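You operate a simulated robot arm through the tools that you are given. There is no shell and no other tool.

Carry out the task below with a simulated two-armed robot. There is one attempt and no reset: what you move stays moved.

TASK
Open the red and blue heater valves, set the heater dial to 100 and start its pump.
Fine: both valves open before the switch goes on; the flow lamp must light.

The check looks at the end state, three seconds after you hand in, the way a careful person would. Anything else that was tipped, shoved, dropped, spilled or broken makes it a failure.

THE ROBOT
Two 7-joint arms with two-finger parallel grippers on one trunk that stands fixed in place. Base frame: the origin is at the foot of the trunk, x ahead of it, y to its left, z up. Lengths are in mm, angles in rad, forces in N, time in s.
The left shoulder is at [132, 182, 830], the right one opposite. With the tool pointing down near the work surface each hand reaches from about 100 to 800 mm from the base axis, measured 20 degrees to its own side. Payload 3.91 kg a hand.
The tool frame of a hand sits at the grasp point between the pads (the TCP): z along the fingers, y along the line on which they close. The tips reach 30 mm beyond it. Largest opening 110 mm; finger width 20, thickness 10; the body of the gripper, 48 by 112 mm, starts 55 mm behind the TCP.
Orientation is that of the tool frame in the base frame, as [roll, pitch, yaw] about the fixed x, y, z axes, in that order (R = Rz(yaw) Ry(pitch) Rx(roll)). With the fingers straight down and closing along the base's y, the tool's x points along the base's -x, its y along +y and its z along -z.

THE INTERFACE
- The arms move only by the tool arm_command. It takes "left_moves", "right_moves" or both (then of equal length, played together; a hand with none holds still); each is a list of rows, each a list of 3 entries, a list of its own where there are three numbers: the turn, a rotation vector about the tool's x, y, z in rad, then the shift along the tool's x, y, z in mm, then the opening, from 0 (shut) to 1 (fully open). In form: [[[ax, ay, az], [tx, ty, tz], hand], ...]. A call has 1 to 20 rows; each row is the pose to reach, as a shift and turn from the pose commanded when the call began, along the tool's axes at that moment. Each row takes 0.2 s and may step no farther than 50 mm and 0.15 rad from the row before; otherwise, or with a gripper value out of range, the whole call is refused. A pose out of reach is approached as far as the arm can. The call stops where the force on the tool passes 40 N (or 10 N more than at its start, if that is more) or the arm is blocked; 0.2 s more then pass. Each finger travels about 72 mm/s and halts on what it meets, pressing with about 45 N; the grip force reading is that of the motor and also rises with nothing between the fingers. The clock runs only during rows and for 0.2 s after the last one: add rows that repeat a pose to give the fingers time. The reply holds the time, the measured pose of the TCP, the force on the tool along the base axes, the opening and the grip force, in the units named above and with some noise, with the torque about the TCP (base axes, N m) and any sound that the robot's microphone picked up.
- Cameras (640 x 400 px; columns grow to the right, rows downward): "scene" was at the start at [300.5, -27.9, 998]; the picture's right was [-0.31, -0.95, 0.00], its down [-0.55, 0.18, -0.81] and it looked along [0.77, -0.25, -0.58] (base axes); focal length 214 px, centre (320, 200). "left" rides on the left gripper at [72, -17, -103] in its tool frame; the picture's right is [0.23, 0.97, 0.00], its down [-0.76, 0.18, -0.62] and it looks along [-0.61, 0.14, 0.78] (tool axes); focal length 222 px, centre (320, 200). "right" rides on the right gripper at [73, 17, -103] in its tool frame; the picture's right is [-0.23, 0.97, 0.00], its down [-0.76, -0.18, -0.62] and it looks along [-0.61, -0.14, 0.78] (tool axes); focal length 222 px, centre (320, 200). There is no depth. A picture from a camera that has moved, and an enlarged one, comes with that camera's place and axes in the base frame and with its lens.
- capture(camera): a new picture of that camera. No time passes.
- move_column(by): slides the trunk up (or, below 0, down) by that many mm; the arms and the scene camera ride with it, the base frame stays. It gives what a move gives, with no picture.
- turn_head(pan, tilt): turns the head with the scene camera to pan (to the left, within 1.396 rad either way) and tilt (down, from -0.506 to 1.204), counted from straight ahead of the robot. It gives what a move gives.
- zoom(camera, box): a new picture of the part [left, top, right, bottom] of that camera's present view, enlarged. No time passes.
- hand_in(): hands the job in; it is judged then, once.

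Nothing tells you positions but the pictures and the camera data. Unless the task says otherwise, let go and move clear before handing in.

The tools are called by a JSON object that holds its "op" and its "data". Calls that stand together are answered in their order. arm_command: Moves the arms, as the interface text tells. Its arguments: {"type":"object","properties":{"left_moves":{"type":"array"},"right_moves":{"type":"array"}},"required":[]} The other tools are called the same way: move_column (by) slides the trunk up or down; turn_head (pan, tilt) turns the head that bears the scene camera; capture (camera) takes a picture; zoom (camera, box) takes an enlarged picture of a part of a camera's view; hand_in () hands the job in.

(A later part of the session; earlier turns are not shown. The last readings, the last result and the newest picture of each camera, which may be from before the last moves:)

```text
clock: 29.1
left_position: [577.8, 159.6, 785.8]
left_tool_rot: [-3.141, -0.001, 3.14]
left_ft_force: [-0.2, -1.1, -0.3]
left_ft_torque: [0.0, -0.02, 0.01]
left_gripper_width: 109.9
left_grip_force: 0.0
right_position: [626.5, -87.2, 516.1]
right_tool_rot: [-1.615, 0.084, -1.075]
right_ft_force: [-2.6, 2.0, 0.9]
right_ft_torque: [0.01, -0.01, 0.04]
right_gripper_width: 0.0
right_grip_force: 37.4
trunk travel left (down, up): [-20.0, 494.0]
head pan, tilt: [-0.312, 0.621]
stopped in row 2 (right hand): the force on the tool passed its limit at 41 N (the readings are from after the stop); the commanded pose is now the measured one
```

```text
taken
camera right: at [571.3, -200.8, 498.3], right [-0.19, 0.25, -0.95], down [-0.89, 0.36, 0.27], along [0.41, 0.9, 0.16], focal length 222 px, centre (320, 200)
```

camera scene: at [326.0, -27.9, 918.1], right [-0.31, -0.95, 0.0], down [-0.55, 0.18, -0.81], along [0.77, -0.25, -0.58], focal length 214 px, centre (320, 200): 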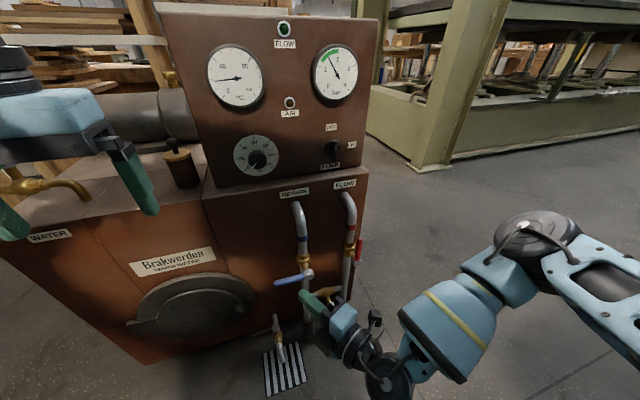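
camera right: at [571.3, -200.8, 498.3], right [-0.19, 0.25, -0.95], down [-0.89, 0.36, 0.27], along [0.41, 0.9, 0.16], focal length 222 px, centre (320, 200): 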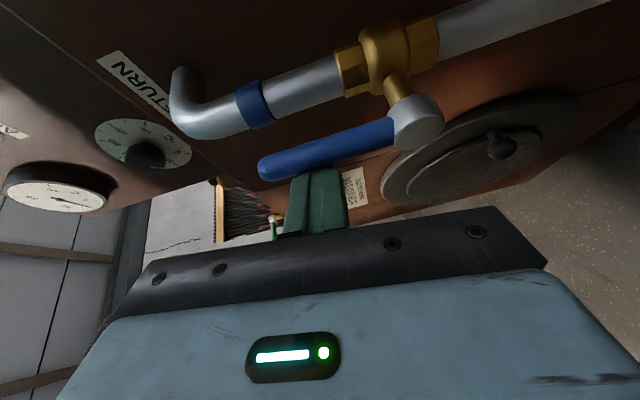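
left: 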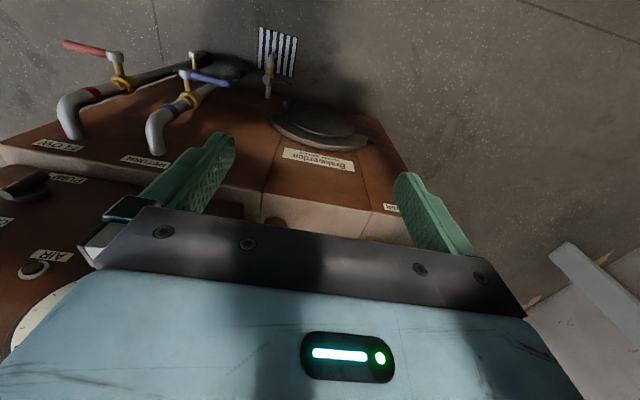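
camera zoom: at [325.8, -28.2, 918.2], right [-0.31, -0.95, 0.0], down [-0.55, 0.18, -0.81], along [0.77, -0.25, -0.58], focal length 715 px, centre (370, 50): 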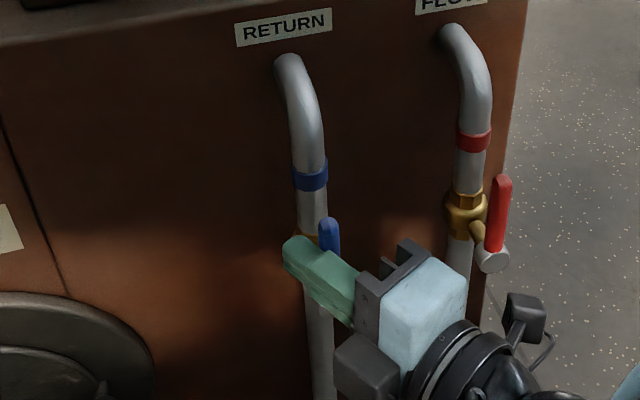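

The blue lever is at its stop, in line with its pipe. I'll ease off and retract straight back, then check both valves and the control panel.

{"op": "arm_command", "data": {"right_moves": [[[0, 0, 0], [-8.9, 0.5, 4.6], 0], [[0, 0, 0], [-26, 3, -23], 0], [[0, 0, 0], [-45, 6, -61], 0], [[0, 0, 0], [-55, 8, -84], 0]]}}

{"op": "capture", "data": {"camera": "scene"}}

{"op": "zoom", "data": {"camera": "scene", "box": [265, 185, 385, 305]}}

{"op": "zoom", "data": {"camera": "scene", "box": [220, 110, 380, 200]}}

{"op": "capture", "data": {"camera": "right"}}

```text
clock: 30.1
left_position: [576.5, 161.0, 785.6]
left_tool_rot: [3.141, 0.001, 3.141]
left_ft_force: [0.7, 0.2, 0.1]
left_ft_torque: [0.01, 0.01, -0.01]
left_gripper_width: 110.0
left_grip_force: 0.1
right_position: [528.3, -80.3, 515.1]
right_tool_rot: [-1.616, 0.081, -1.076]
right_ft_force: [-0.9, 0.4, -0.4]
right_ft_torque: [0.01, -0.02, 0.03]
right_gripper_width: 0.1
right_grip_force: 37.4
trunk travel left (down, up): [-20.0, 494.0]
head pan, tilt: [-0.312, 0.621]
```

```text
taken
camera scene: at [326.0, -27.9, 918.1], right [-0.31, -0.95, 0.0], down [-0.55, 0.18, -0.81], along [0.77, -0.25, -0.58], focal length 214 px, centre (320, 200)
```

scene: 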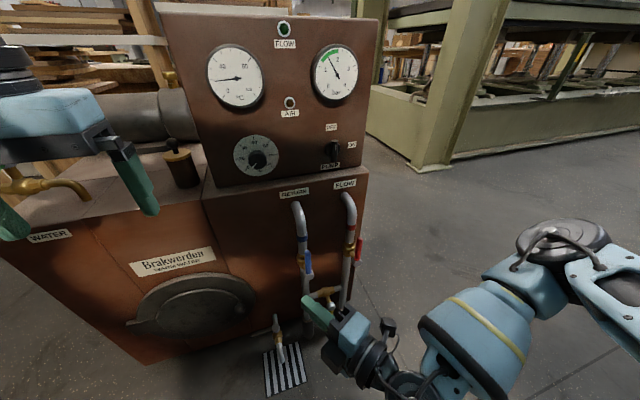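

```text
3.33 times, centred on (325, 245) of scene
camera zoom: at [326.0, -27.9, 918.1], right [-0.31, -0.95, 0.0], down [-0.55, 0.18, -0.81], along [0.77, -0.25, -0.58], focal length 715 px, centre (303, 50)
```

zoom: 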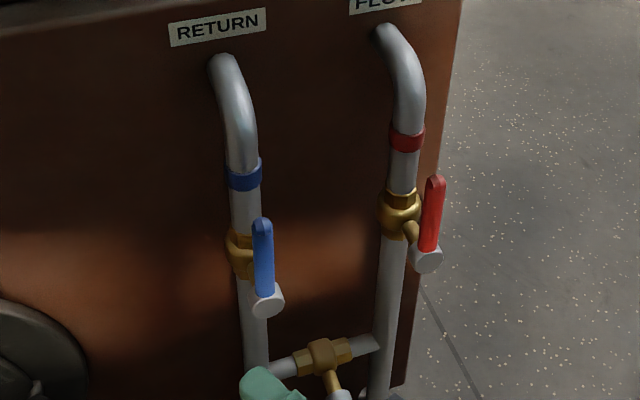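

```text
4.00 times, centred on (300, 155) of scene
camera zoom: at [326.0, -27.9, 918.1], right [-0.31, -0.95, 0.0], down [-0.55, 0.18, -0.81], along [0.77, -0.25, -0.58], focal length 858 px, centre (400, 380)
```

zoom: 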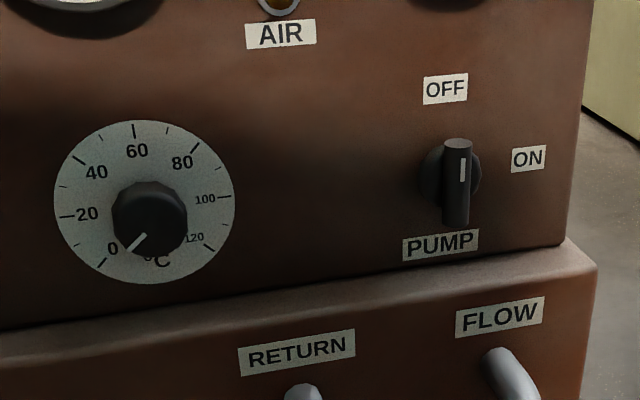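

```text
taken
camera right: at [471.6, -192.5, 498.3], right [-0.18, 0.25, -0.95], down [-0.89, 0.36, 0.27], along [0.41, 0.9, 0.15], focal length 222 px, centre (320, 200)
```

right: 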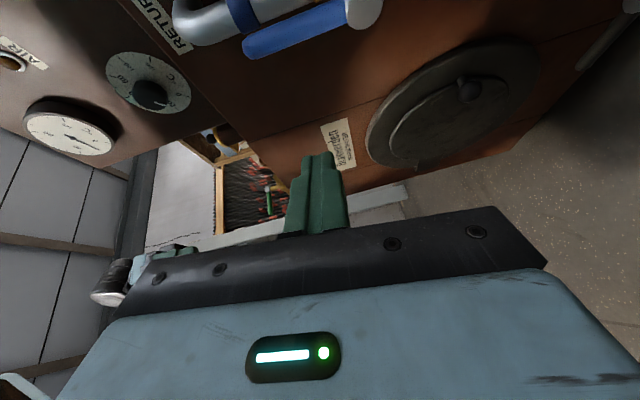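

Both levers now stand vertical, in line with their pipes, so both valves are open. I place the dial knob axis at (y=-29.5, z=726) with its front at x≈750, and the pump switch axis at (y=-201, z=725) with the handle front at x≈745. Next I'll bring the right hand in front of the dial, straight ahead, fingers opening vertically.

{"op": "arm_command", "data": {"right_moves": [[[0.0128, 0.0993, -0.0137], [-4, -42.3, 5.6], 0.55], [[0.0257, 0.1986, -0.0273], [-8, -84.6, 11.2], 0.55], [[0.0385, 0.2979, -0.041], [-12, -126.8, 16.8], 0.55], [[0.0514, 0.3972, -0.0546], [-16, -169, 22.4], 0.55], [[0.0642, 0.4965, -0.0683], [-19.9, -211.4, 28], 0.55], [[0.0642, 0.4965, -0.0683], [-8.2, -214.3, 70.8], 0.55], [[0.0642, 0.4965, -0.0683], [3.5, -217.2, 113.5], 0.55], [[0.0642, 0.4965, -0.0683], [15.3, -220.1, 156.3], 0.55], [[0.0642, 0.4965, -0.0683], [15.3, -220.1, 156.3], 0.55]]}}

{"op": "capture", "data": {"camera": "scene"}}

{"op": "capture", "data": {"camera": "right"}}

```text
clock: 32.1
left_position: [576.7, 160.2, 784.7]
left_tool_rot: [-3.14, 0.001, -3.14]
left_ft_force: [0.5, -0.2, 0.6]
left_ft_torque: [0.03, -0.02, -0.02]
left_gripper_width: 110.2
left_grip_force: 0.0
right_position: [630.9, -105.4, 711.9]
right_tool_rot: [-1.573, -0.001, -1.572]
right_ft_force: [-0.7, -0.3, 0.2]
right_ft_torque: [0.0, 0.01, 0.03]
right_gripper_width: 60.6
right_grip_force: 0.0
right hand out of reach, approached as far as the arm can: row 4, 5, 6, 7, 8, 9
trunk travel left (down, up): [-20.0, 494.0]
head pan, tilt: [-0.312, 0.621]
```

```text
taken
camera scene: at [326.1, -27.9, 918.1], right [-0.31, -0.95, 0.0], down [-0.55, 0.18, -0.81], along [0.77, -0.25, -0.58], focal length 214 px, centre (320, 200)
```

scene: 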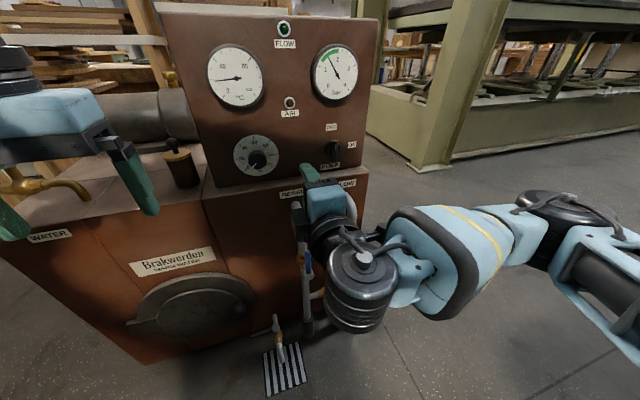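

```text
taken
camera right: at [527.2, -178.1, 696.2], right [0.0, 0.23, -0.97], down [-0.62, 0.76, 0.18], along [0.78, 0.61, 0.14], focal length 222 px, centre (320, 200)
```

right: 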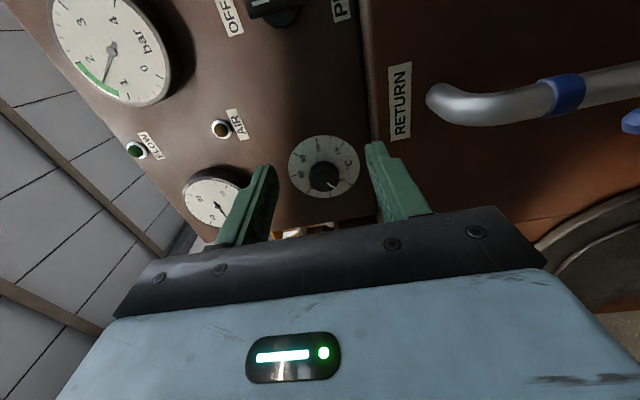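

Straight-ahead reach for the right arm stops at about y=-105 here. I'll check how it does at the switch (y=-201), extended closer to the panel, and then see how far it can move inward from there.

{"op": "arm_command", "data": {"right_moves": [[[0, 0, 0], [48, -7, 0], 0.55], [[0, 0, 0], [96, -14, 0], 0.55], [[0, 0, 0], [96, -14, 35], 0.55], [[0, 0, 0], [96, -14, 70], 0.55], [[0, 0, 0], [96, -14, 70], 0.55]]}}

{"op": "capture", "data": {"camera": "right"}}

{"op": "capture", "data": {"camera": "scene"}}

```text
clock: 33.3
left_position: [576.2, 161.4, 785.5]
left_tool_rot: [-3.141, 0.0, -3.141]
left_ft_force: [0.2, 0.5, 0.0]
left_ft_torque: [0.02, -0.01, 0.0]
left_gripper_width: 110.0
left_grip_force: 0.0
right_position: [698.0, -203.1, 727.4]
right_tool_rot: [-1.572, 0.002, -1.571]
right_ft_force: [-0.1, 0.0, -0.6]
right_ft_torque: [-0.04, 0.01, 0.0]
right_gripper_width: 60.8
right_grip_force: 0.0
trunk travel left (down, up): [-20.0, 494.0]
head pan, tilt: [-0.312, 0.621]
```

```text
taken
camera right: at [595.4, -275.2, 710.7], right [0.0, 0.23, -0.97], down [-0.62, 0.76, 0.18], along [0.78, 0.61, 0.14], focal length 222 px, centre (320, 200)
```

right: 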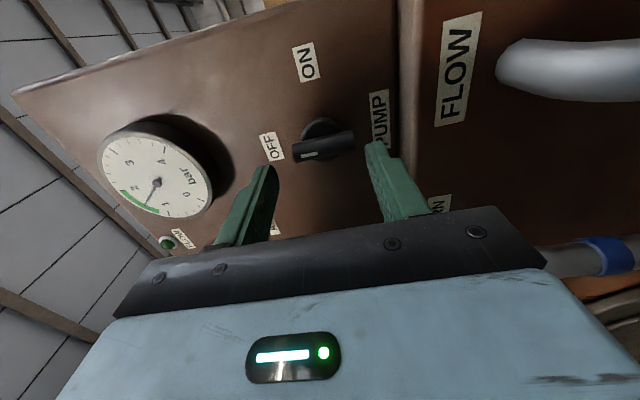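

```text
taken
camera scene: at [326.0, -27.8, 918.1], right [-0.31, -0.95, 0.0], down [-0.55, 0.18, -0.81], along [0.77, -0.25, -0.58], focal length 214 px, centre (320, 200)
```

scene: 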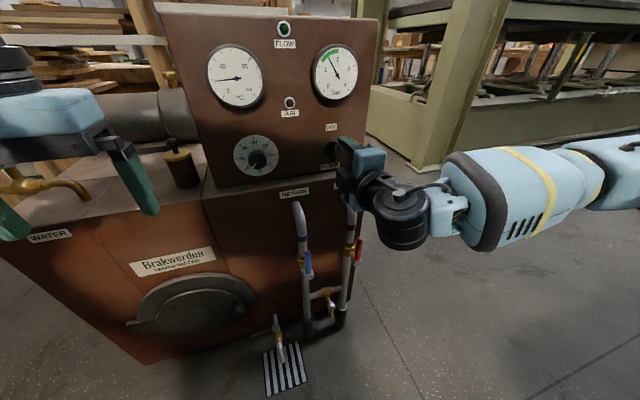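

The switch position is reachable straight ahead. From this extended posture I'll try moving inward to the dial at y≈-30.

{"op": "arm_command", "data": {"right_moves": [[[0, 0, 0], [-35, 0, 0], 0.55], [[0, 0, 0], [-70, 0, 0], 0.55], [[0, 0, 0], [-105, 0, 0], 0.55], [[0, 0, 0], [-140, 0, 0], 0.55], [[0, 0, 0], [-173, 0, 0], 0.55], [[0, 0, 0], [-173, 0, 0], 0.55]]}}

{"op": "capture", "data": {"camera": "scene"}}

```text
clock: 34.7
left_position: [576.9, 161.2, 784.6]
left_tool_rot: [-3.14, 0.0, 3.141]
left_ft_force: [-0.5, -0.9, -0.5]
left_ft_torque: [0.0, 0.01, -0.01]
left_gripper_width: 109.9
left_grip_force: 0.0
right_position: [698.7, -108.6, 728.3]
right_tool_rot: [-1.571, 0.001, -1.572]
right_ft_force: [-0.5, 0.5, -1.1]
right_ft_torque: [-0.02, -0.01, -0.02]
right_gripper_width: 60.5
right_grip_force: 0.1
right hand out of reach, approached as far as the arm can: row 3, 4, 5, 6
trunk travel left (down, up): [-20.0, 494.0]
head pan, tilt: [-0.312, 0.621]
```

```text
taken
camera scene: at [326.0, -27.9, 918.1], right [-0.31, -0.95, 0.0], down [-0.55, 0.18, -0.81], along [0.77, -0.25, -0.58], focal length 214 px, centre (320, 200)
```

scene: 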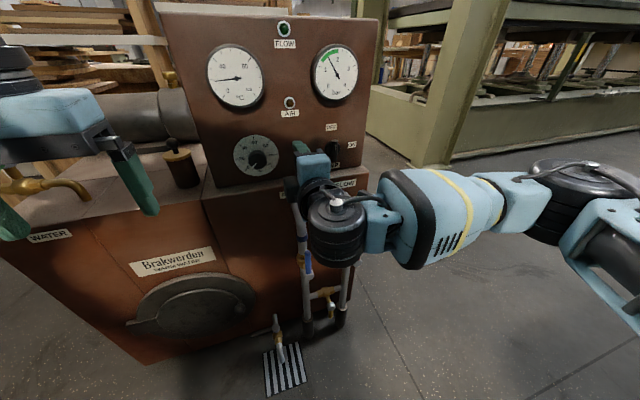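

The inward limit is still about y=-108 at this roll. I'll test whether a different roll shifts that limit.

{"op": "arm_command", "data": {"right_moves": [[[0, 0, 0.14], [0, 0, 0], 0.55], [[0, 0, 0.28], [0, 0, 0], 0.55], [[0, 0, 0.42], [0, 0, 0], 0.55], [[0, 0, 0.56], [0, 0, 0], 0.55], [[0, 0, 0.7], [0, 0, 0], 0.55], [[0, 0, 0.8], [-30, 0, 0], 0.55], [[0, 0, 0.8], [-78, 0, 0], 0.55], [[0, 0, 0.8], [-78, 0, 0], 0.55]]}}

```text
clock: 36.5
left_position: [576.0, 161.1, 786.0]
left_tool_rot: [-3.141, -0.001, -3.141]
left_ft_force: [0.7, 0.0, -0.3]
left_ft_torque: [0.02, 0.03, -0.04]
left_gripper_width: 109.9
left_grip_force: 0.2
right_position: [681.8, -107.4, 715.4]
right_tool_rot: [-1.573, 0.801, -1.575]
right_ft_force: [0.7, 1.4, -0.1]
right_ft_torque: [0.01, -0.06, -0.01]
right_gripper_width: 60.5
right_grip_force: 0.0
right hand out of reach, approached as far as the arm can: row 6, 7, 8
trunk travel left (down, up): [-20.0, 494.0]
head pan, tilt: [-0.312, 0.621]
```

Roll makes little difference; the limit is in how far the wrist can move inward. Yawing the tool about 45° to the left keeps the wrist on its own side, so I'll try that at a standoff from the dial with the fingers above and below the knob.

{"op": "arm_command", "data": {"right_moves": [[[-0.04, -0.0944, -0.0946], [-2, -2, -15], 0.55], [[-0.08, -0.1889, -0.1893], [-4, -4, -30], 0.55], [[-0.12, -0.2833, -0.2839], [-6, -6, -30], 0.55], [[-0.16, -0.3777, -0.3785], [-7.6, -7.4, -30], 0.55], [[-0.2, -0.4721, -0.4731], [-7.6, -7.4, -30], 0.55], [[-0.24, -0.5666, -0.5678], [-7.6, -7.4, -30], 0.55], [[-0.28, -0.661, -0.6624], [-7.6, -7.4, -30], 0.55], [[-0.32, -0.7554, -0.757], [-7.6, -7.4, -30], 0.55], [[-0.32, -0.7554, -0.757], [-17, 2.3, 0], 0.55], [[-0.32, -0.7554, -0.757], [-26.4, 12, 28.7], 0.55], [[-0.32, -0.7554, -0.757], [-26.4, 12, 28.7], 0.55]]}}

{"op": "capture", "data": {"camera": "scene"}}

{"op": "capture", "data": {"camera": "right"}}

```text
clock: 38.9
left_position: [576.0, 161.6, 785.6]
left_tool_rot: [3.141, -0.001, 3.141]
left_ft_force: [0.7, -1.3, 0.1]
left_ft_torque: [-0.01, 0.02, -0.01]
left_gripper_width: 110.0
left_grip_force: 0.1
right_position: [712.7, -82.3, 726.1]
right_tool_rot: [-1.572, -0.002, -0.77]
right_ft_force: [-0.3, 0.2, -0.7]
right_ft_torque: [0.04, 0.01, -0.01]
right_gripper_width: 60.4
right_grip_force: 0.0
trunk travel left (down, up): [-20.0, 494.0]
head pan, tilt: [-0.312, 0.621]
```

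```text
taken
camera scene: at [326.0, -27.8, 918.1], right [-0.31, -0.95, 0.0], down [-0.55, 0.18, -0.81], along [0.77, -0.25, -0.58], focal length 214 px, centre (320, 200)
```

scene: 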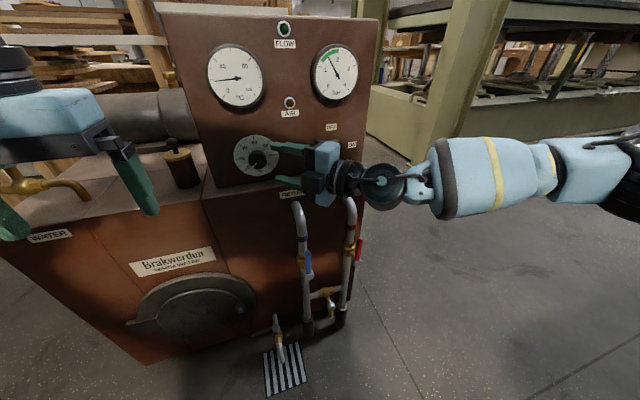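

```text
taken
camera right: at [693.7, -207.1, 710.5], right [-0.16, 0.16, -0.97], down [-0.98, 0.08, 0.18], along [0.11, 0.98, 0.14], focal length 222 px, centre (320, 200)
```

right: 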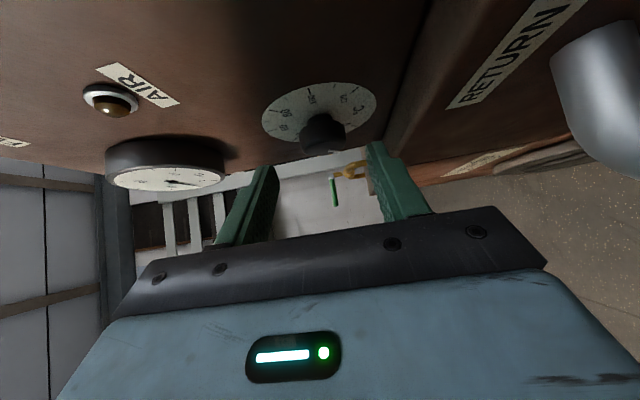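

This yawed pose is reachable without trouble. Now, still short of the knob, I'll dry-run the turning stroke about the knob axis at a slightly smaller yaw, starting at -38°.

{"op": "arm_command", "data": {"right_moves": [[[-0.0734, 0.0242, -0.0828], [-10, -1, -5], 0.55], [[-0.1468, 0.0484, -0.1656], [-16, -3, -3], 0.55], [[-0.2203, 0.0727, -0.2484], [-22, -4, 3], 0.55], [[-0.2937, 0.0969, -0.3311], [-28, -5.5, 9], 0.55], [[-0.3671, 0.1211, -0.4139], [-34, -6.5, 15], 0.55], [[-0.4405, 0.1453, -0.4967], [-40.1, -7.7, 20.7], 0.55], [[-0.4405, 0.1453, -0.4967], [-40.1, -7.7, 20.7], 0.55]]}}

{"op": "capture", "data": {"camera": "scene"}}

{"op": "capture", "data": {"camera": "right"}}

```text
clock: 40.5
left_position: [576.5, 161.4, 786.0]
left_tool_rot: [3.141, 0.0, -3.141]
left_ft_force: [-0.9, -0.5, 0.5]
left_ft_torque: [-0.01, 0.0, -0.02]
left_gripper_width: 110.0
left_grip_force: 0.1
right_position: [698.8, -38.9, 737.0]
right_tool_rot: [-2.015, -0.511, -0.805]
right_ft_force: [-0.1, -0.6, -0.1]
right_ft_torque: [0.01, 0.0, 0.01]
right_gripper_width: 60.5
right_grip_force: 0.0
trunk travel left (down, up): [-20.0, 494.0]
head pan, tilt: [-0.312, 0.621]
```

```text
taken
camera scene: at [326.0, -27.8, 918.1], right [-0.31, -0.95, 0.0], down [-0.55, 0.18, -0.81], along [0.77, -0.25, -0.58], focal length 214 px, centre (320, 200)
```

scene: 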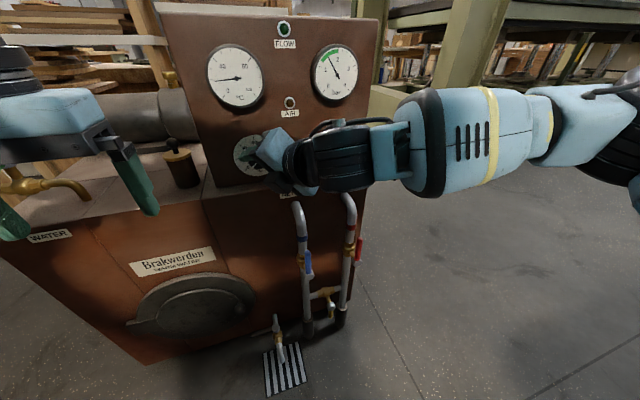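

```text
taken
camera right: at [660.9, -144.6, 796.3], right [-0.14, -0.46, -0.88], down [-0.96, 0.29, 0.0], along [0.26, 0.84, -0.48], focal length 222 px, centre (320, 200)
```

right: 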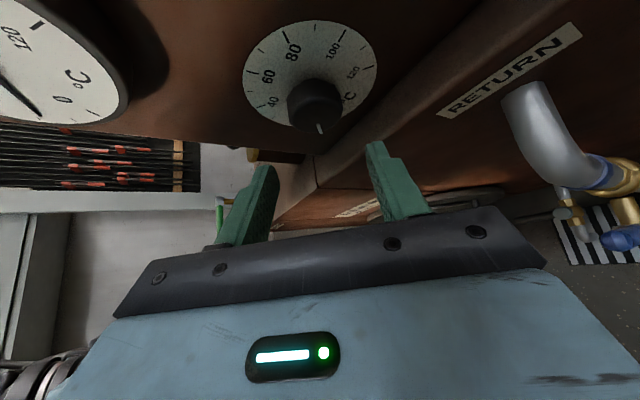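

That pose is reachable. I'll dry-run the full clockwise stroke from -38° to +38° about the knob axis, still clear of the knob.

{"op": "arm_command", "data": {"right_moves": [[[0.0802, 0, 0.1056], [-0.1, 1.7, 0.1], 0.55], [[0.1604, 0, 0.2111], [-0.4, 3.3, 0.3], 0.55], [[0.2407, 0, 0.3167], [-0.8, 4.9, 0.6], 0.55], [[0.3209, 0, 0.4222], [-1.4, 6.4, 1.1], 0.55], [[0.4011, 0, 0.5278], [-2.1, 7.8, 1.6], 0.55], [[0.4813, 0, 0.6333], [-3.0, 9.1, 2.3], 0.55], [[0.5616, 0, 0.7389], [-4.0, 10.2, 3.1], 0.55], [[0.6418, 0, 0.8444], [-5.2, 11.1, 3.9], 0.55], [[0.722, 0, 0.95], [-6.4, 11.8, 4.9], 0.55], [[0.8022, 0, 1.0555], [-7.7, 12.3, 5.8], 0.55], [[0.8022, 0, 1.0555], [-7.7, 12.3, 5.8], 0.55]]}}

{"op": "capture", "data": {"camera": "scene"}}

{"op": "capture", "data": {"camera": "right"}}

```text
clock: 42.9
left_position: [576.6, 161.2, 785.2]
left_tool_rot: [3.141, 0.0, 3.14]
left_ft_force: [0.3, 0.5, 0.1]
left_ft_torque: [-0.01, -0.03, 0.01]
left_gripper_width: 110.2
left_grip_force: 0.0
right_position: [697.7, -39.0, 719.6]
right_tool_rot: [-1.13, 0.513, -0.808]
right_ft_force: [-0.7, 0.6, 0.6]
right_ft_torque: [0.0, 0.0, 0.05]
right_gripper_width: 60.6
right_grip_force: 0.0
trunk travel left (down, up): [-20.0, 494.0]
head pan, tilt: [-0.312, 0.621]
```

```text
taken
camera scene: at [326.0, -27.8, 918.1], right [-0.31, -0.95, 0.0], down [-0.55, 0.18, -0.81], along [0.77, -0.25, -0.58], focal length 214 px, centre (320, 200)
```

scene: 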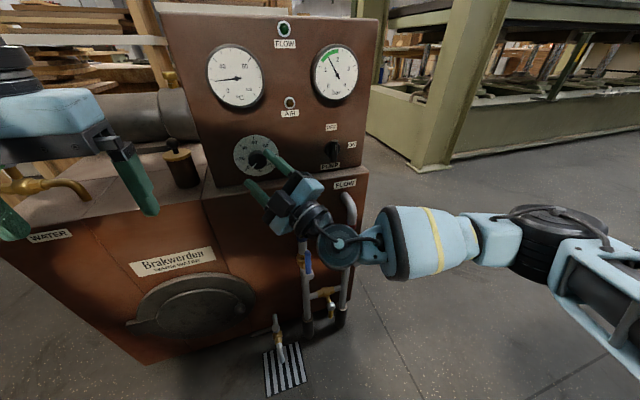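

```text
taken
camera right: at [660.5, -123.8, 632.0], right [-0.14, 0.74, -0.66], down [-0.96, 0.07, 0.28], along [0.26, 0.67, 0.7], focal length 222 px, centre (320, 200)
```

right: 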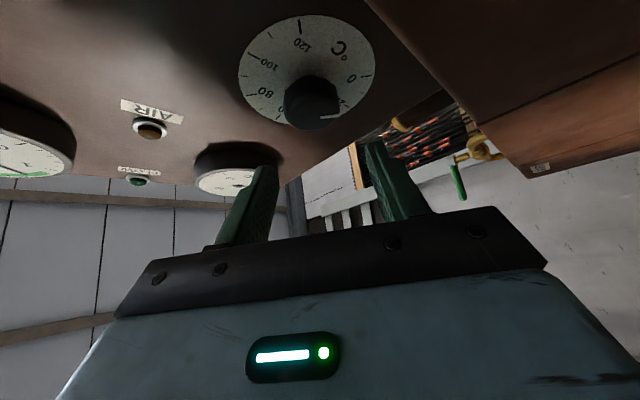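

The whole stroke is reachable. Before gripping I'll look closely at the knob from the hand camera to refine its axis position.

{"op": "zoom", "data": {"camera": "right", "box": [220, 0, 400, 140]}}

{"op": "zoom", "data": {"camera": "scene", "box": [220, 120, 300, 190]}}

```text
2.86 times, centred on (310, 70) of right
camera zoom: at [660.5, -123.8, 632.0], right [-0.14, 0.74, -0.66], down [-0.96, 0.07, 0.28], along [0.26, 0.67, 0.7], focal length 635 px, centre (349, 571)
```

zoom: 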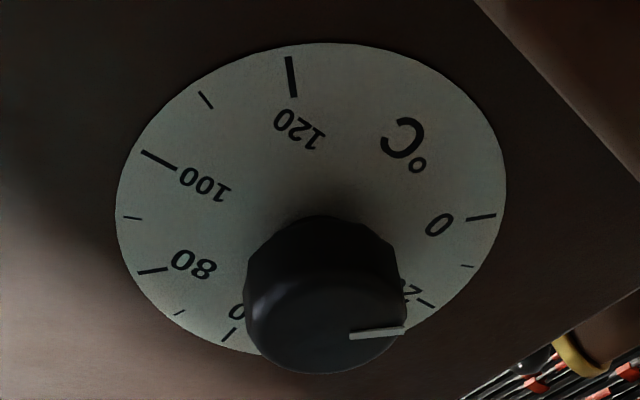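

```text
5.71 times, centred on (260, 155) of scene
camera zoom: at [326.0, -27.8, 918.1], right [-0.31, -0.95, 0.0], down [-0.55, 0.18, -0.81], along [0.77, -0.25, -0.58], focal length 1226 px, centre (663, 457)
```

zoom: 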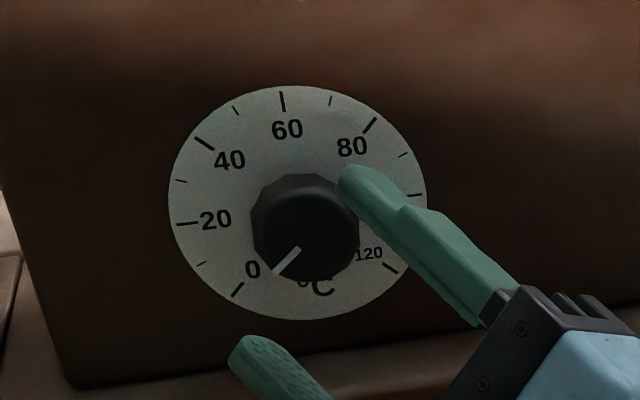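

Triangulating from both cameras, the knob axis is at y≈-30.6, z≈724.2, with the knob running from x≈757 to x≈779. I'll rotate back to the -38° start pose at the standoff, correcting the offset.

{"op": "arm_command", "data": {"right_moves": [[[-0.0802, 0, -0.1056], [-0.4, -1.2, 0.6], 0.55], [[-0.1604, 0, -0.2111], [-0.7, -2.4, 1.2], 0.55], [[-0.2407, 0, -0.3167], [-1.1, -3.6, 1.8], 0.55], [[-0.3209, 0, -0.4222], [-1.5, -4.8, 2.4], 0.55], [[-0.4011, 0, -0.5278], [-1.9, -6.0, 3.0], 0.55], [[-0.4813, 0, -0.6333], [-2.2, -7.1, 3.7], 0.55], [[-0.5616, 0, -0.7389], [-2.6, -8.3, 4.3], 0.55], [[-0.6418, 0, -0.8444], [-3.0, -9.5, 4.9], 0.55], [[-0.722, 0, -0.95], [-3.3, -10.7, 5.5], 0.55], [[-0.8022, 0, -1.0555], [-3.7, -11.9, 6.1], 0.55], [[-0.8022, 0, -1.0555], [-3.7, -11.9, 6.1], 0.55]]}}

{"op": "capture", "data": {"camera": "right"}}

{"op": "zoom", "data": {"camera": "scene", "box": [200, 110, 340, 210]}}

```text
clock: 45.3
left_position: [576.4, 160.4, 785.6]
left_tool_rot: [-3.14, 0.0, -3.14]
left_ft_force: [0.3, 0.7, -1.2]
left_ft_torque: [-0.03, 0.0, -0.01]
left_gripper_width: 110.1
left_grip_force: 0.0
right_position: [701.1, -40.4, 732.7]
right_tool_rot: [-2.016, -0.512, -0.805]
right_ft_force: [0.0, 0.5, -1.1]
right_ft_torque: [0.0, -0.03, 0.02]
right_gripper_width: 60.7
right_grip_force: 0.0
trunk travel left (down, up): [-20.0, 494.0]
head pan, tilt: [-0.312, 0.621]
```

```text
taken
camera right: at [663.8, -146.7, 793.5], right [-0.14, -0.46, -0.88], down [-0.96, 0.29, 0.0], along [0.26, 0.84, -0.48], focal length 222 px, centre (320, 200)
```

right: 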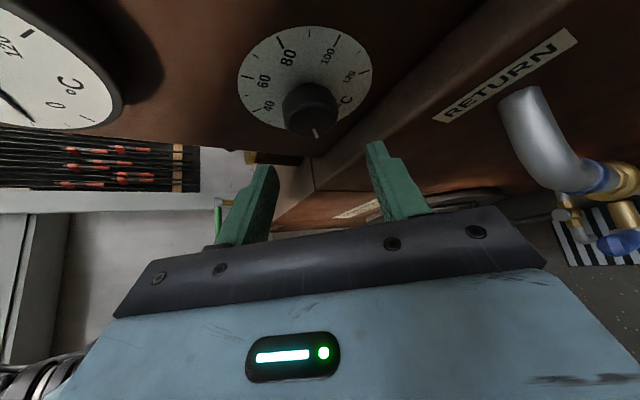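

```text
4.00 times, centred on (270, 160) of scene
camera zoom: at [326.0, -27.9, 918.1], right [-0.31, -0.95, 0.0], down [-0.55, 0.18, -0.81], along [0.77, -0.25, -0.58], focal length 858 px, centre (520, 360)
```

zoom: 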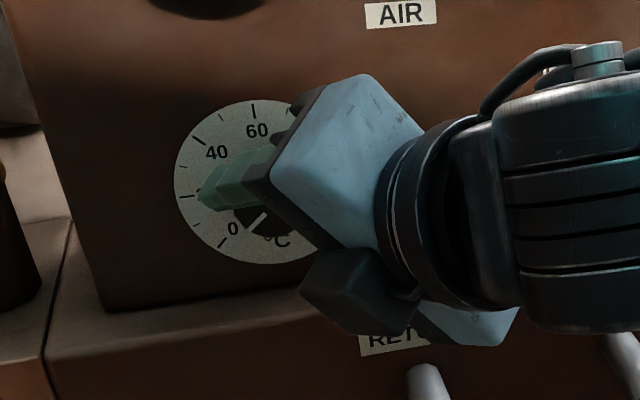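

Alignment is good. I'll advance onto the knob along +x and then close.

{"op": "arm_command", "data": {"right_moves": [[[0, 0, 0], [9, 0, 12], 0.55], [[0, 0, 0], [18, 0, 23.7], 0.55], [[0, 0, 0], [26.3, 0, 34.6], 0.55], [[0, 0, 0], [26.3, 0, 34.6], 0.55]]}}

{"op": "capture", "data": {"camera": "right"}}

```text
clock: 46.3
left_position: [575.8, 160.9, 786.2]
left_tool_rot: [3.141, -0.002, -3.141]
left_ft_force: [-1.0, -1.1, -0.2]
left_ft_torque: [0.03, 0.01, -0.01]
left_gripper_width: 109.7
left_grip_force: 0.2
right_position: [736.2, -44.1, 733.8]
right_tool_rot: [-2.014, -0.513, -0.803]
right_ft_force: [0.9, -0.7, 0.1]
right_ft_torque: [0.01, 0.0, -0.04]
right_gripper_width: 60.6
right_grip_force: 0.1
right hand out of reach, approached as far as the arm can: row 3, 4
trunk travel left (down, up): [-20.0, 494.0]
head pan, tilt: [-0.312, 0.621]
```

```text
taken
camera right: at [699.5, -150.8, 793.8], right [-0.14, -0.46, -0.88], down [-0.96, 0.29, 0.0], along [0.26, 0.84, -0.48], focal length 222 px, centre (320, 200)
```

right: 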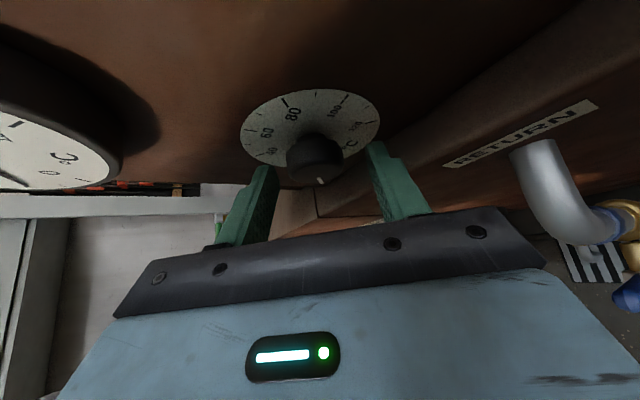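

I stopped about 9 mm short at this tilt because of a reach limit. A smaller tilt should allow full depth, so I'll rotate to -25° with the knob still between the open fingers and advance the rest.

{"op": "arm_command", "data": {"right_moves": [[[0.0686, 0, 0.0903], [0, 1.2, 0.5], 0.55], [[0.1373, 0, 0.1806], [0, 2.3, 1], 0.55], [[0.1373, 0, 0.1806], [1.4, 2.3, 5.3], 0.55], [[0.1373, 0, 0.1806], [2.8, 2.3, 9.6], 0.55], [[0.1373, 0, 0.1806], [2.8, 2.3, 9.6], 0.55]]}}

{"op": "capture", "data": {"camera": "right"}}

{"op": "zoom", "data": {"camera": "scene", "box": [200, 110, 340, 210]}}

```text
clock: 47.5
left_position: [576.2, 160.3, 785.5]
left_tool_rot: [-3.141, 0.0, -3.141]
left_ft_force: [-0.8, -0.2, 0.9]
left_ft_torque: [-0.02, 0.02, 0.01]
left_gripper_width: 110.2
left_grip_force: 0.0
right_position: [747.3, -43.2, 729.5]
right_tool_rot: [-1.849, -0.34, -0.873]
right_ft_force: [-0.2, 0.3, -0.7]
right_ft_torque: [-0.03, -0.03, 0.0]
right_gripper_width: 60.5
right_grip_force: 0.0
trunk travel left (down, up): [-20.0, 494.0]
head pan, tilt: [-0.312, 0.621]
```

```text
taken
camera right: at [709.0, -160.7, 764.3], right [-0.14, -0.25, -0.96], down [-0.96, 0.29, 0.07], along [0.26, 0.93, -0.28], focal length 222 px, centre (320, 200)
```

right: 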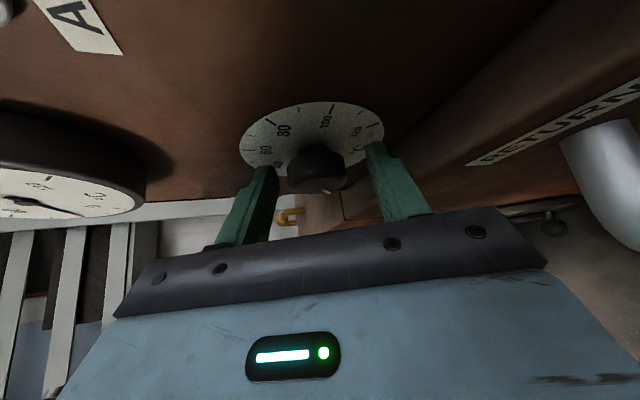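

```text
4.00 times, centred on (270, 160) of scene
camera zoom: at [326.0, -27.9, 918.1], right [-0.31, -0.95, 0.0], down [-0.55, 0.18, -0.81], along [0.77, -0.25, -0.58], focal length 858 px, centre (520, 360)
```

zoom: 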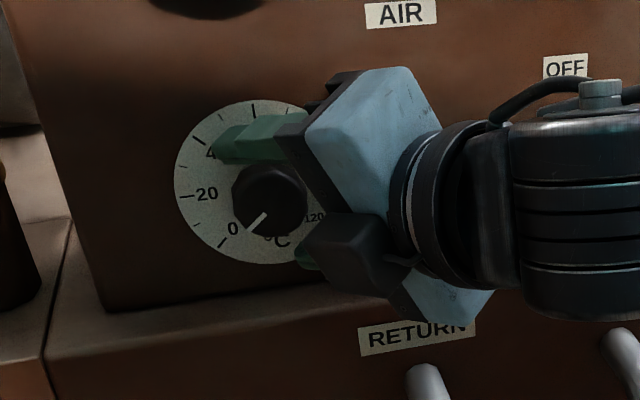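

The knob sits between the pads at full depth. Closing on it now.

{"op": "arm_command", "data": {"right_moves": [[[0, 0, 0], [0, 0, 0], 0.3], [[0, 0, 0], [0, 0, 0], 0.2], [[0, 0, 0], [0, 0, 0], 0.2], [[0, 0, 0], [0, 0, 0], 0.2]]}}

{"op": "capture", "data": {"camera": "right"}}

```text
clock: 48.5
left_position: [575.7, 160.7, 785.4]
left_tool_rot: [-3.14, 0.001, 3.141]
left_ft_force: [-0.6, 0.5, 0.4]
left_ft_torque: [0.01, -0.01, -0.02]
left_gripper_width: 109.7
left_grip_force: 0.0
right_position: [745.7, -43.1, 730.3]
right_tool_rot: [-1.845, -0.343, -0.873]
right_ft_force: [9.7, 5.9, 14.0]
right_ft_torque: [0.24, 0.07, 0.5]
right_gripper_width: 37.0
right_grip_force: 45.4
trunk travel left (down, up): [-20.0, 494.0]
head pan, tilt: [-0.312, 0.621]
```

```text
taken
camera right: at [708.8, -160.1, 766.5], right [-0.14, -0.25, -0.96], down [-0.96, 0.28, 0.06], along [0.26, 0.93, -0.28], focal length 222 px, centre (320, 200)
```

right: 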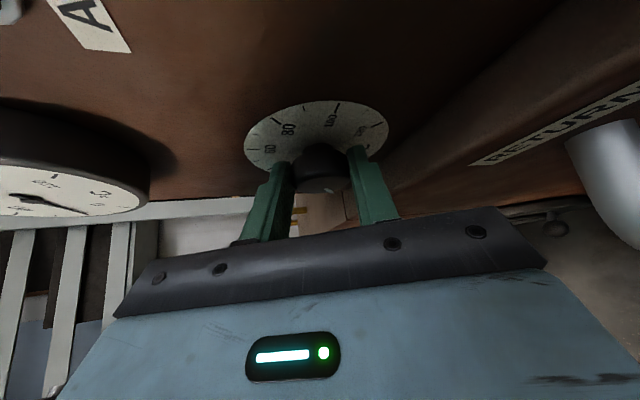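

The knob is held, 37 mm between the pads with a firm grip. Turning clockwise about the knob axis now.

{"op": "arm_command", "data": {"right_moves": [[[0.0605, 0, 0.0796], [0, 1.33, 0.04], 0.2], [[0.121, 0, 0.1592], [-0.21, 2.64, 0.16], 0.2], [[0.1815, 0, 0.2388], [-0.47, 3.93, 0.36], 0.2], [[0.242, 0, 0.3184], [-0.84, 5.18, 0.64], 0.2], [[0.3025, 0, 0.398], [-1.3, 6.38, 0.99], 0.2], [[0.363, 0, 0.4776], [-1.85, 7.51, 1.41], 0.2], [[0.4235, 0, 0.5572], [-2.49, 8.57, 1.9], 0.2], [[0.484, 0, 0.6368], [-3.21, 9.54, 2.46], 0.2], [[0.5445, 0, 0.7164], [-4.01, 10.42, 3.07], 0.2], [[0.605, 0, 0.796], [-4.87, 11.19, 3.72], 0.2], [[0.6655, 0, 0.8756], [-5.79, 11.85, 4.43], 0.2]]}}

{"op": "capture", "data": {"camera": "right"}}

{"op": "zoom", "data": {"camera": "scene", "box": [200, 110, 340, 210]}}

```text
clock: 50.8
left_position: [577.2, 161.4, 784.3]
left_tool_rot: [-3.141, -0.001, -3.141]
left_ft_force: [-0.3, 0.7, -0.6]
left_ft_torque: [0.01, -0.01, 0.03]
left_gripper_width: 110.1
left_grip_force: 0.0
right_position: [745.3, -43.4, 716.2]
right_tool_rot: [-1.191, 0.46, -0.813]
right_ft_force: [16.2, 15.3, 1.1]
right_ft_torque: [-0.11, -0.67, 0.38]
right_gripper_width: 36.8
right_grip_force: 44.6
right hand out of reach, approached as far as the arm can: row 10, 11
trunk travel left (down, up): [-20.0, 494.0]
head pan, tilt: [-0.312, 0.621]
stopped in row 11 (right hand): the force on the tool passed its limit at 59 N (the readings are from after the stop); the commanded pose is now the measured one
```

```text
taken
camera right: at [709.1, -136.8, 634.6], right [-0.15, 0.69, -0.71], down [-0.96, 0.08, 0.28], along [0.24, 0.72, 0.65], focal length 222 px, centre (320, 200)
```

right: 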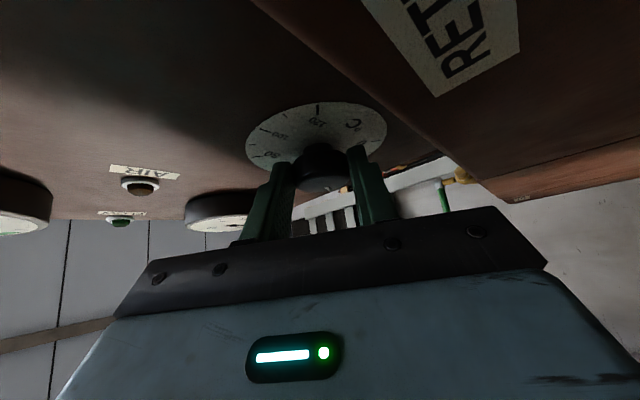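

```text
4.00 times, centred on (270, 160) of scene
camera zoom: at [326.9, -26.9, 917.7], right [-0.31, -0.95, 0.0], down [-0.55, 0.18, -0.81], along [0.77, -0.25, -0.58], focal length 858 px, centre (520, 360)
```

zoom: 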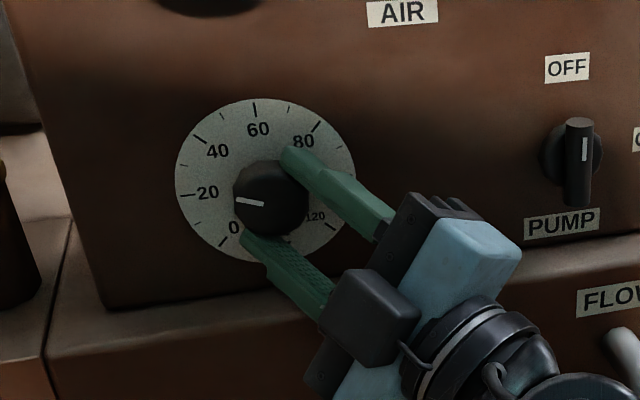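

The knob turned with the hand, and the dial now reads about 28. I'll release, back off, and return to the start tilt for the next stroke.

{"op": "arm_command", "data": {"right_moves": [[[0, 0, 0], [0, 0, 0], 0.55], [[0, 0, 0], [0, 0, 0], 0.55], [[0, 0, 0], [-12.3, 0.3, -15.7], 0.55], [[0, 0, 0], [-24.6, 0.6, -31.5], 0.55], [[-0.0795, 0.0025, -0.1057], [-25.5, -0.9, -30.8], 0.55], [[-0.1591, 0.005, -0.2115], [-26.4, -2.4, -30.1], 0.55], [[-0.2386, 0.0075, -0.3172], [-27.3, -3.9, -29.4], 0.55], [[-0.3182, 0.01, -0.423], [-28.2, -5.4, -28.7], 0.55], [[-0.3977, 0.0125, -0.5287], [-29.1, -6.9, -28.0], 0.55], [[-0.4772, 0.015, -0.6344], [-30.0, -8.4, -27.3], 0.55], [[-0.5568, 0.0175, -0.7402], [-30.9, -9.9, -26.6], 0.55], [[-0.6363, 0.02, -0.8459], [-31.8, -11.4, -25.9], 0.55], [[-0.6363, 0.02, -0.8459], [-31.8, -11.4, -25.9], 0.55]]}}

{"op": "zoom", "data": {"camera": "scene", "box": [200, 110, 340, 210]}}

{"op": "capture", "data": {"camera": "right"}}

```text
clock: 53.6
left_position: [576.5, 160.6, 784.7]
left_tool_rot: [-3.141, 0.0, -3.141]
left_ft_force: [-0.1, 0.0, -0.6]
left_ft_torque: [-0.04, 0.01, 0.0]
left_gripper_width: 109.8
left_grip_force: 0.1
right_position: [705.0, -45.8, 729.5]
right_tool_rot: [-1.867, -0.371, -0.871]
right_ft_force: [0.0, 0.3, -0.2]
right_ft_torque: [-0.01, -0.03, -0.04]
right_gripper_width: 60.6
right_grip_force: 0.0
trunk travel left (down, up): [-20.0, 494.0]
head pan, tilt: [-0.312, 0.621]
```

```text
4.00 times, centred on (270, 160) of scene
camera zoom: at [325.9, -27.9, 918.1], right [-0.31, -0.95, 0.0], down [-0.55, 0.18, -0.81], along [0.77, -0.25, -0.58], focal length 858 px, centre (520, 360)
```

zoom: 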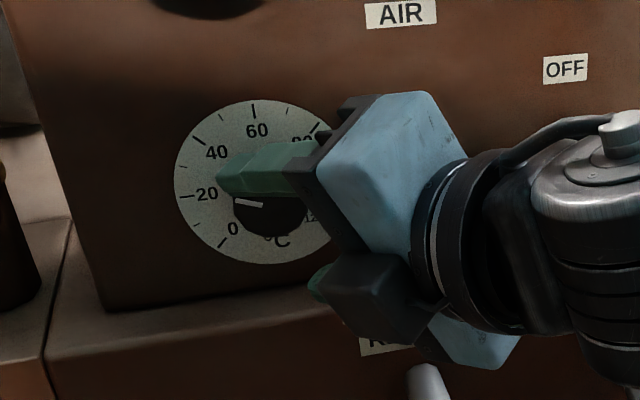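

```text
taken
camera right: at [667.0, -161.1, 769.9], right [-0.14, -0.28, -0.95], down [-0.96, 0.29, 0.05], along [0.26, 0.92, -0.31], focal length 222 px, centre (320, 200)
```

right: 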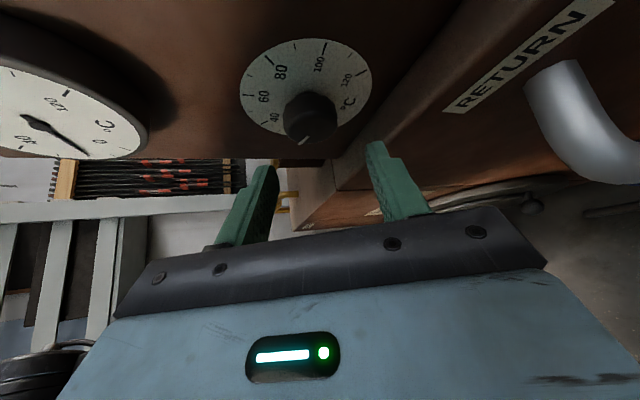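

The dial kept its setting at about 28. I'll do the next stroke in one go: advance, grip, and turn 54° clockwise.

{"op": "arm_command", "data": {"right_moves": [[[0, 0, 0], [8, -3.1, 12], 0.55], [[0, 0, 0], [15.5, -3.1, 23], 0.55], [[0, 0, 0], [22.7, -3.1, 33.6], 0.55], [[0, 0, 0], [22.7, -3.1, 33.6], 0.55], [[0, 0, 0], [22.7, -3.1, 33.6], 0.3], [[0, 0, 0], [22.7, -3.1, 33.6], 0.2], [[0, 0, 0], [22.7, -3.1, 33.6], 0.2], [[0.0633, 0, 0.0833], [22.64, -1.71, 33.64], 0.2], [[0.1267, 0, 0.1667], [22.47, -0.33, 33.78], 0.2], [[0.19, 0, 0.25], [22.18, 1.01, 34.0], 0.2], [[0.2534, 0, 0.3334], [21.78, 2.31, 34.3], 0.2], [[0.3167, 0, 0.4167], [21.28, 3.55, 34.69], 0.2], [[0.3801, 0, 0.5], [20.68, 4.72, 35.15], 0.2], [[0.4434, 0, 0.5834], [19.98, 5.8, 35.68], 0.2], [[0.5067, 0, 0.6667], [19.19, 6.78, 36.28], 0.2], [[0.5702, 0, 0.7502], [18.33, 7.66, 36.94], 0.2]]}}

{"op": "zoom", "data": {"camera": "scene", "box": [200, 110, 340, 210]}}

{"op": "capture", "data": {"camera": "right"}}

```text
clock: 57.0
left_position: [576.9, 160.1, 786.2]
left_tool_rot: [3.141, 0.001, 3.141]
left_ft_force: [1.1, 0.1, 0.5]
left_ft_torque: [0.01, 0.0, 0.0]
left_gripper_width: 110.0
left_grip_force: 0.1
right_position: [745.0, -43.3, 717.4]
right_tool_rot: [-1.271, 0.372, -0.867]
right_ft_force: [-14.2, -8.2, -14.1]
right_ft_torque: [-0.15, 0.76, -0.56]
right_gripper_width: 37.8
right_grip_force: 44.2
trunk travel left (down, up): [-20.0, 494.0]
head pan, tilt: [-0.312, 0.621]
```

```text
4.00 times, centred on (270, 160) of scene
camera zoom: at [326.1, -28.5, 918.0], right [-0.31, -0.95, 0.0], down [-0.55, 0.18, -0.81], along [0.77, -0.25, -0.58], focal length 858 px, centre (520, 360)
```

zoom: 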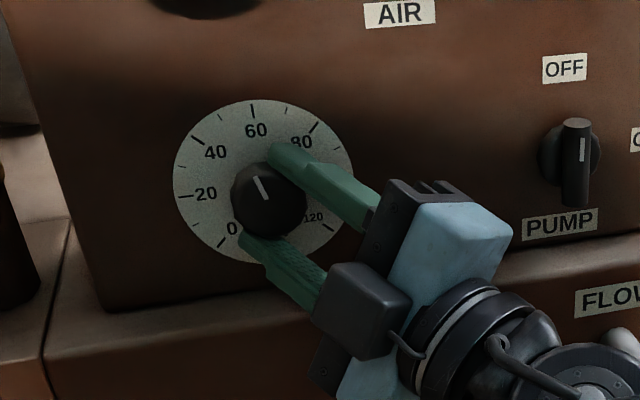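

```text
taken
camera right: at [707.7, -142.8, 648.2], right [-0.14, 0.61, -0.78], down [-0.96, 0.13, 0.26], along [0.26, 0.79, 0.56], focal length 222 px, centre (320, 200)
```

right: 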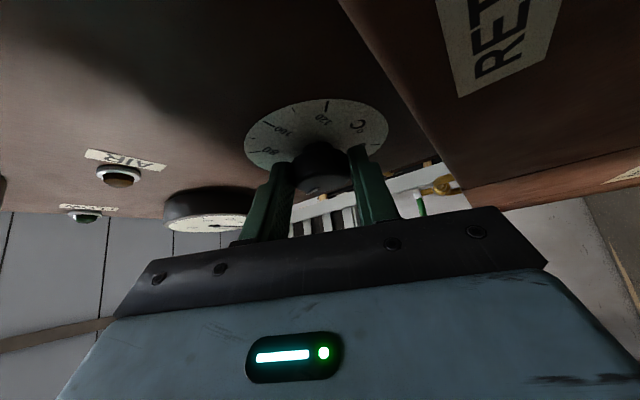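

The dial now reads about 52. I'll release, back off, and return to the start tilt for the third stroke.

{"op": "arm_command", "data": {"right_moves": [[[0, 0, 0], [0, 0, 0], 0.55], [[0, 0, 0], [0, 0, 0], 0.55], [[0, 0, 0], [-12.1, 0, -15.9], 0.55], [[0, 0, 0], [-24.2, 0, -31.8], 0.55], [[-0.0715, 0, -0.0941], [-24.85, -1.43, -31.2], 0.55], [[-0.1431, 0, -0.1883], [-25.5, -2.86, -30.7], 0.55], [[-0.2146, 0, -0.2824], [-26.15, -4.3, -30.1], 0.55], [[-0.2862, 0, -0.3765], [-26.8, -5.7, -29.5], 0.55], [[-0.3577, 0, -0.4706], [-27.45, -7.1, -29.0], 0.55], [[-0.4292, 0, -0.5648], [-28.1, -8.6, -28.4], 0.55], [[-0.5008, 0, -0.6589], [-28.75, -10, -27.9], 0.55], [[-0.5723, 0, -0.753], [-29.4, -11.4, -27.3], 0.55], [[-0.5723, 0, -0.753], [-29.4, -11.4, -27.3], 0.55]]}}

{"op": "zoom", "data": {"camera": "scene", "box": [200, 110, 340, 210]}}

```text
clock: 59.8
left_position: [575.9, 160.6, 786.1]
left_tool_rot: [-3.14, 0.0, -3.141]
left_ft_force: [0.0, 0.4, -0.5]
left_ft_torque: [0.04, 0.0, 0.0]
left_gripper_width: 110.1
left_grip_force: 0.1
right_position: [705.5, -40.8, 733.8]
right_tool_rot: [-1.87, -0.371, -0.868]
right_ft_force: [0.0, 0.2, 0.3]
right_ft_torque: [-0.01, 0.0, 0.0]
right_gripper_width: 60.6
right_grip_force: 0.0
trunk travel left (down, up): [-20.0, 494.0]
head pan, tilt: [-0.312, 0.621]
```

```text
4.00 times, centred on (270, 160) of scene
camera zoom: at [325.9, -27.9, 918.1], right [-0.31, -0.95, 0.0], down [-0.55, 0.18, -0.81], along [0.77, -0.25, -0.58], focal length 858 px, centre (520, 360)
```

zoom: 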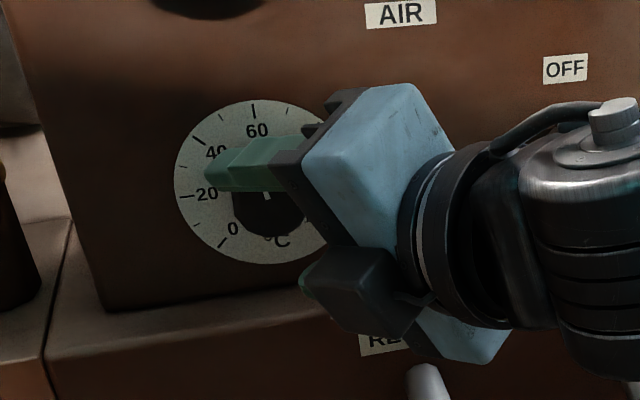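

Third stroke: advance, grip, and turn another 54° clockwise.

{"op": "arm_command", "data": {"right_moves": [[[0, 0, 0], [8, 3.8, 11], 0.55], [[0, 0, 0], [16, 3.8, 22], 0.55], [[0, 0, 0], [24.1, 3.8, 31.9], 0.55], [[0, 0, 0], [24.1, 3.8, 31.9], 0.55], [[0, 0, 0], [24.1, 3.8, 31.9], 0.3], [[0, 0, 0], [24.1, 3.8, 31.9], 0.2], [[0, 0, 0], [24.1, 3.8, 31.9], 0.2], [[0.0633, 0, 0.0833], [24.04, 5.19, 31.94], 0.2], [[0.1267, 0, 0.1667], [23.87, 6.57, 32.08], 0.2], [[0.19, 0, 0.25], [23.58, 7.91, 32.3], 0.2], [[0.2534, 0, 0.3334], [23.18, 9.21, 32.6], 0.2], [[0.3167, 0, 0.4167], [22.68, 10.45, 32.99], 0.2], [[0.3801, 0, 0.5], [22.08, 11.62, 33.45], 0.2], [[0.4434, 0, 0.5834], [21.38, 12.7, 33.98], 0.2], [[0.5067, 0, 0.6667], [20.59, 13.68, 34.58], 0.2], [[0.5702, 0, 0.7502], [19.73, 14.56, 35.24], 0.2]]}}

{"op": "zoom", "data": {"camera": "scene", "box": [200, 110, 340, 210]}}

{"op": "zoom", "data": {"camera": "scene", "box": [225, 125, 295, 185]}}

```text
clock: 63.2
left_position: [577.6, 161.6, 785.5]
left_tool_rot: [-3.141, 0.0, 3.14]
left_ft_force: [0.2, 0.9, -0.2]
left_ft_torque: [0.02, 0.03, -0.02]
left_gripper_width: 109.9
left_grip_force: 0.0
right_position: [745.5, -42.7, 719.5]
right_tool_rot: [-1.268, 0.37, -0.866]
right_ft_force: [8.2, 5.3, 9.9]
right_ft_torque: [0.07, 0.22, 0.03]
right_gripper_width: 37.6
right_grip_force: 44.7
trunk travel left (down, up): [-20.0, 494.0]
head pan, tilt: [-0.312, 0.621]
```

```text
4.00 times, centred on (270, 160) of scene
camera zoom: at [325.8, -27.5, 918.2], right [-0.31, -0.95, 0.0], down [-0.55, 0.18, -0.81], along [0.77, -0.25, -0.58], focal length 858 px, centre (520, 360)
```

zoom: 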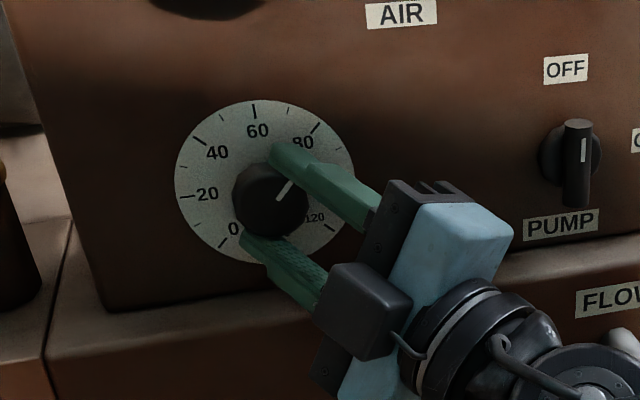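

```text
6.67 times, centred on (260, 155) of scene
camera zoom: at [325.8, -27.5, 918.2], right [-0.31, -0.95, 0.0], down [-0.55, 0.18, -0.81], along [0.77, -0.25, -0.58], focal length 1430 px, centre (720, 500)
```

zoom: 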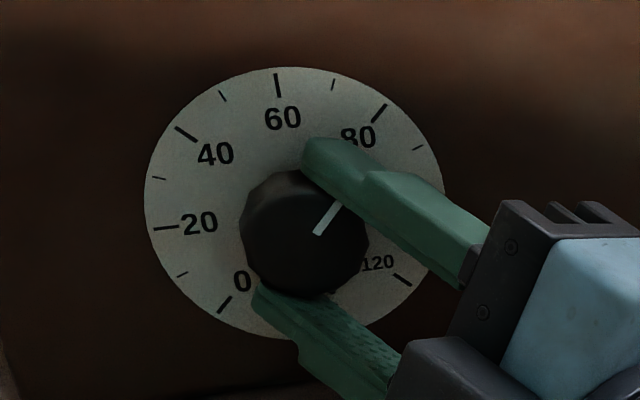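

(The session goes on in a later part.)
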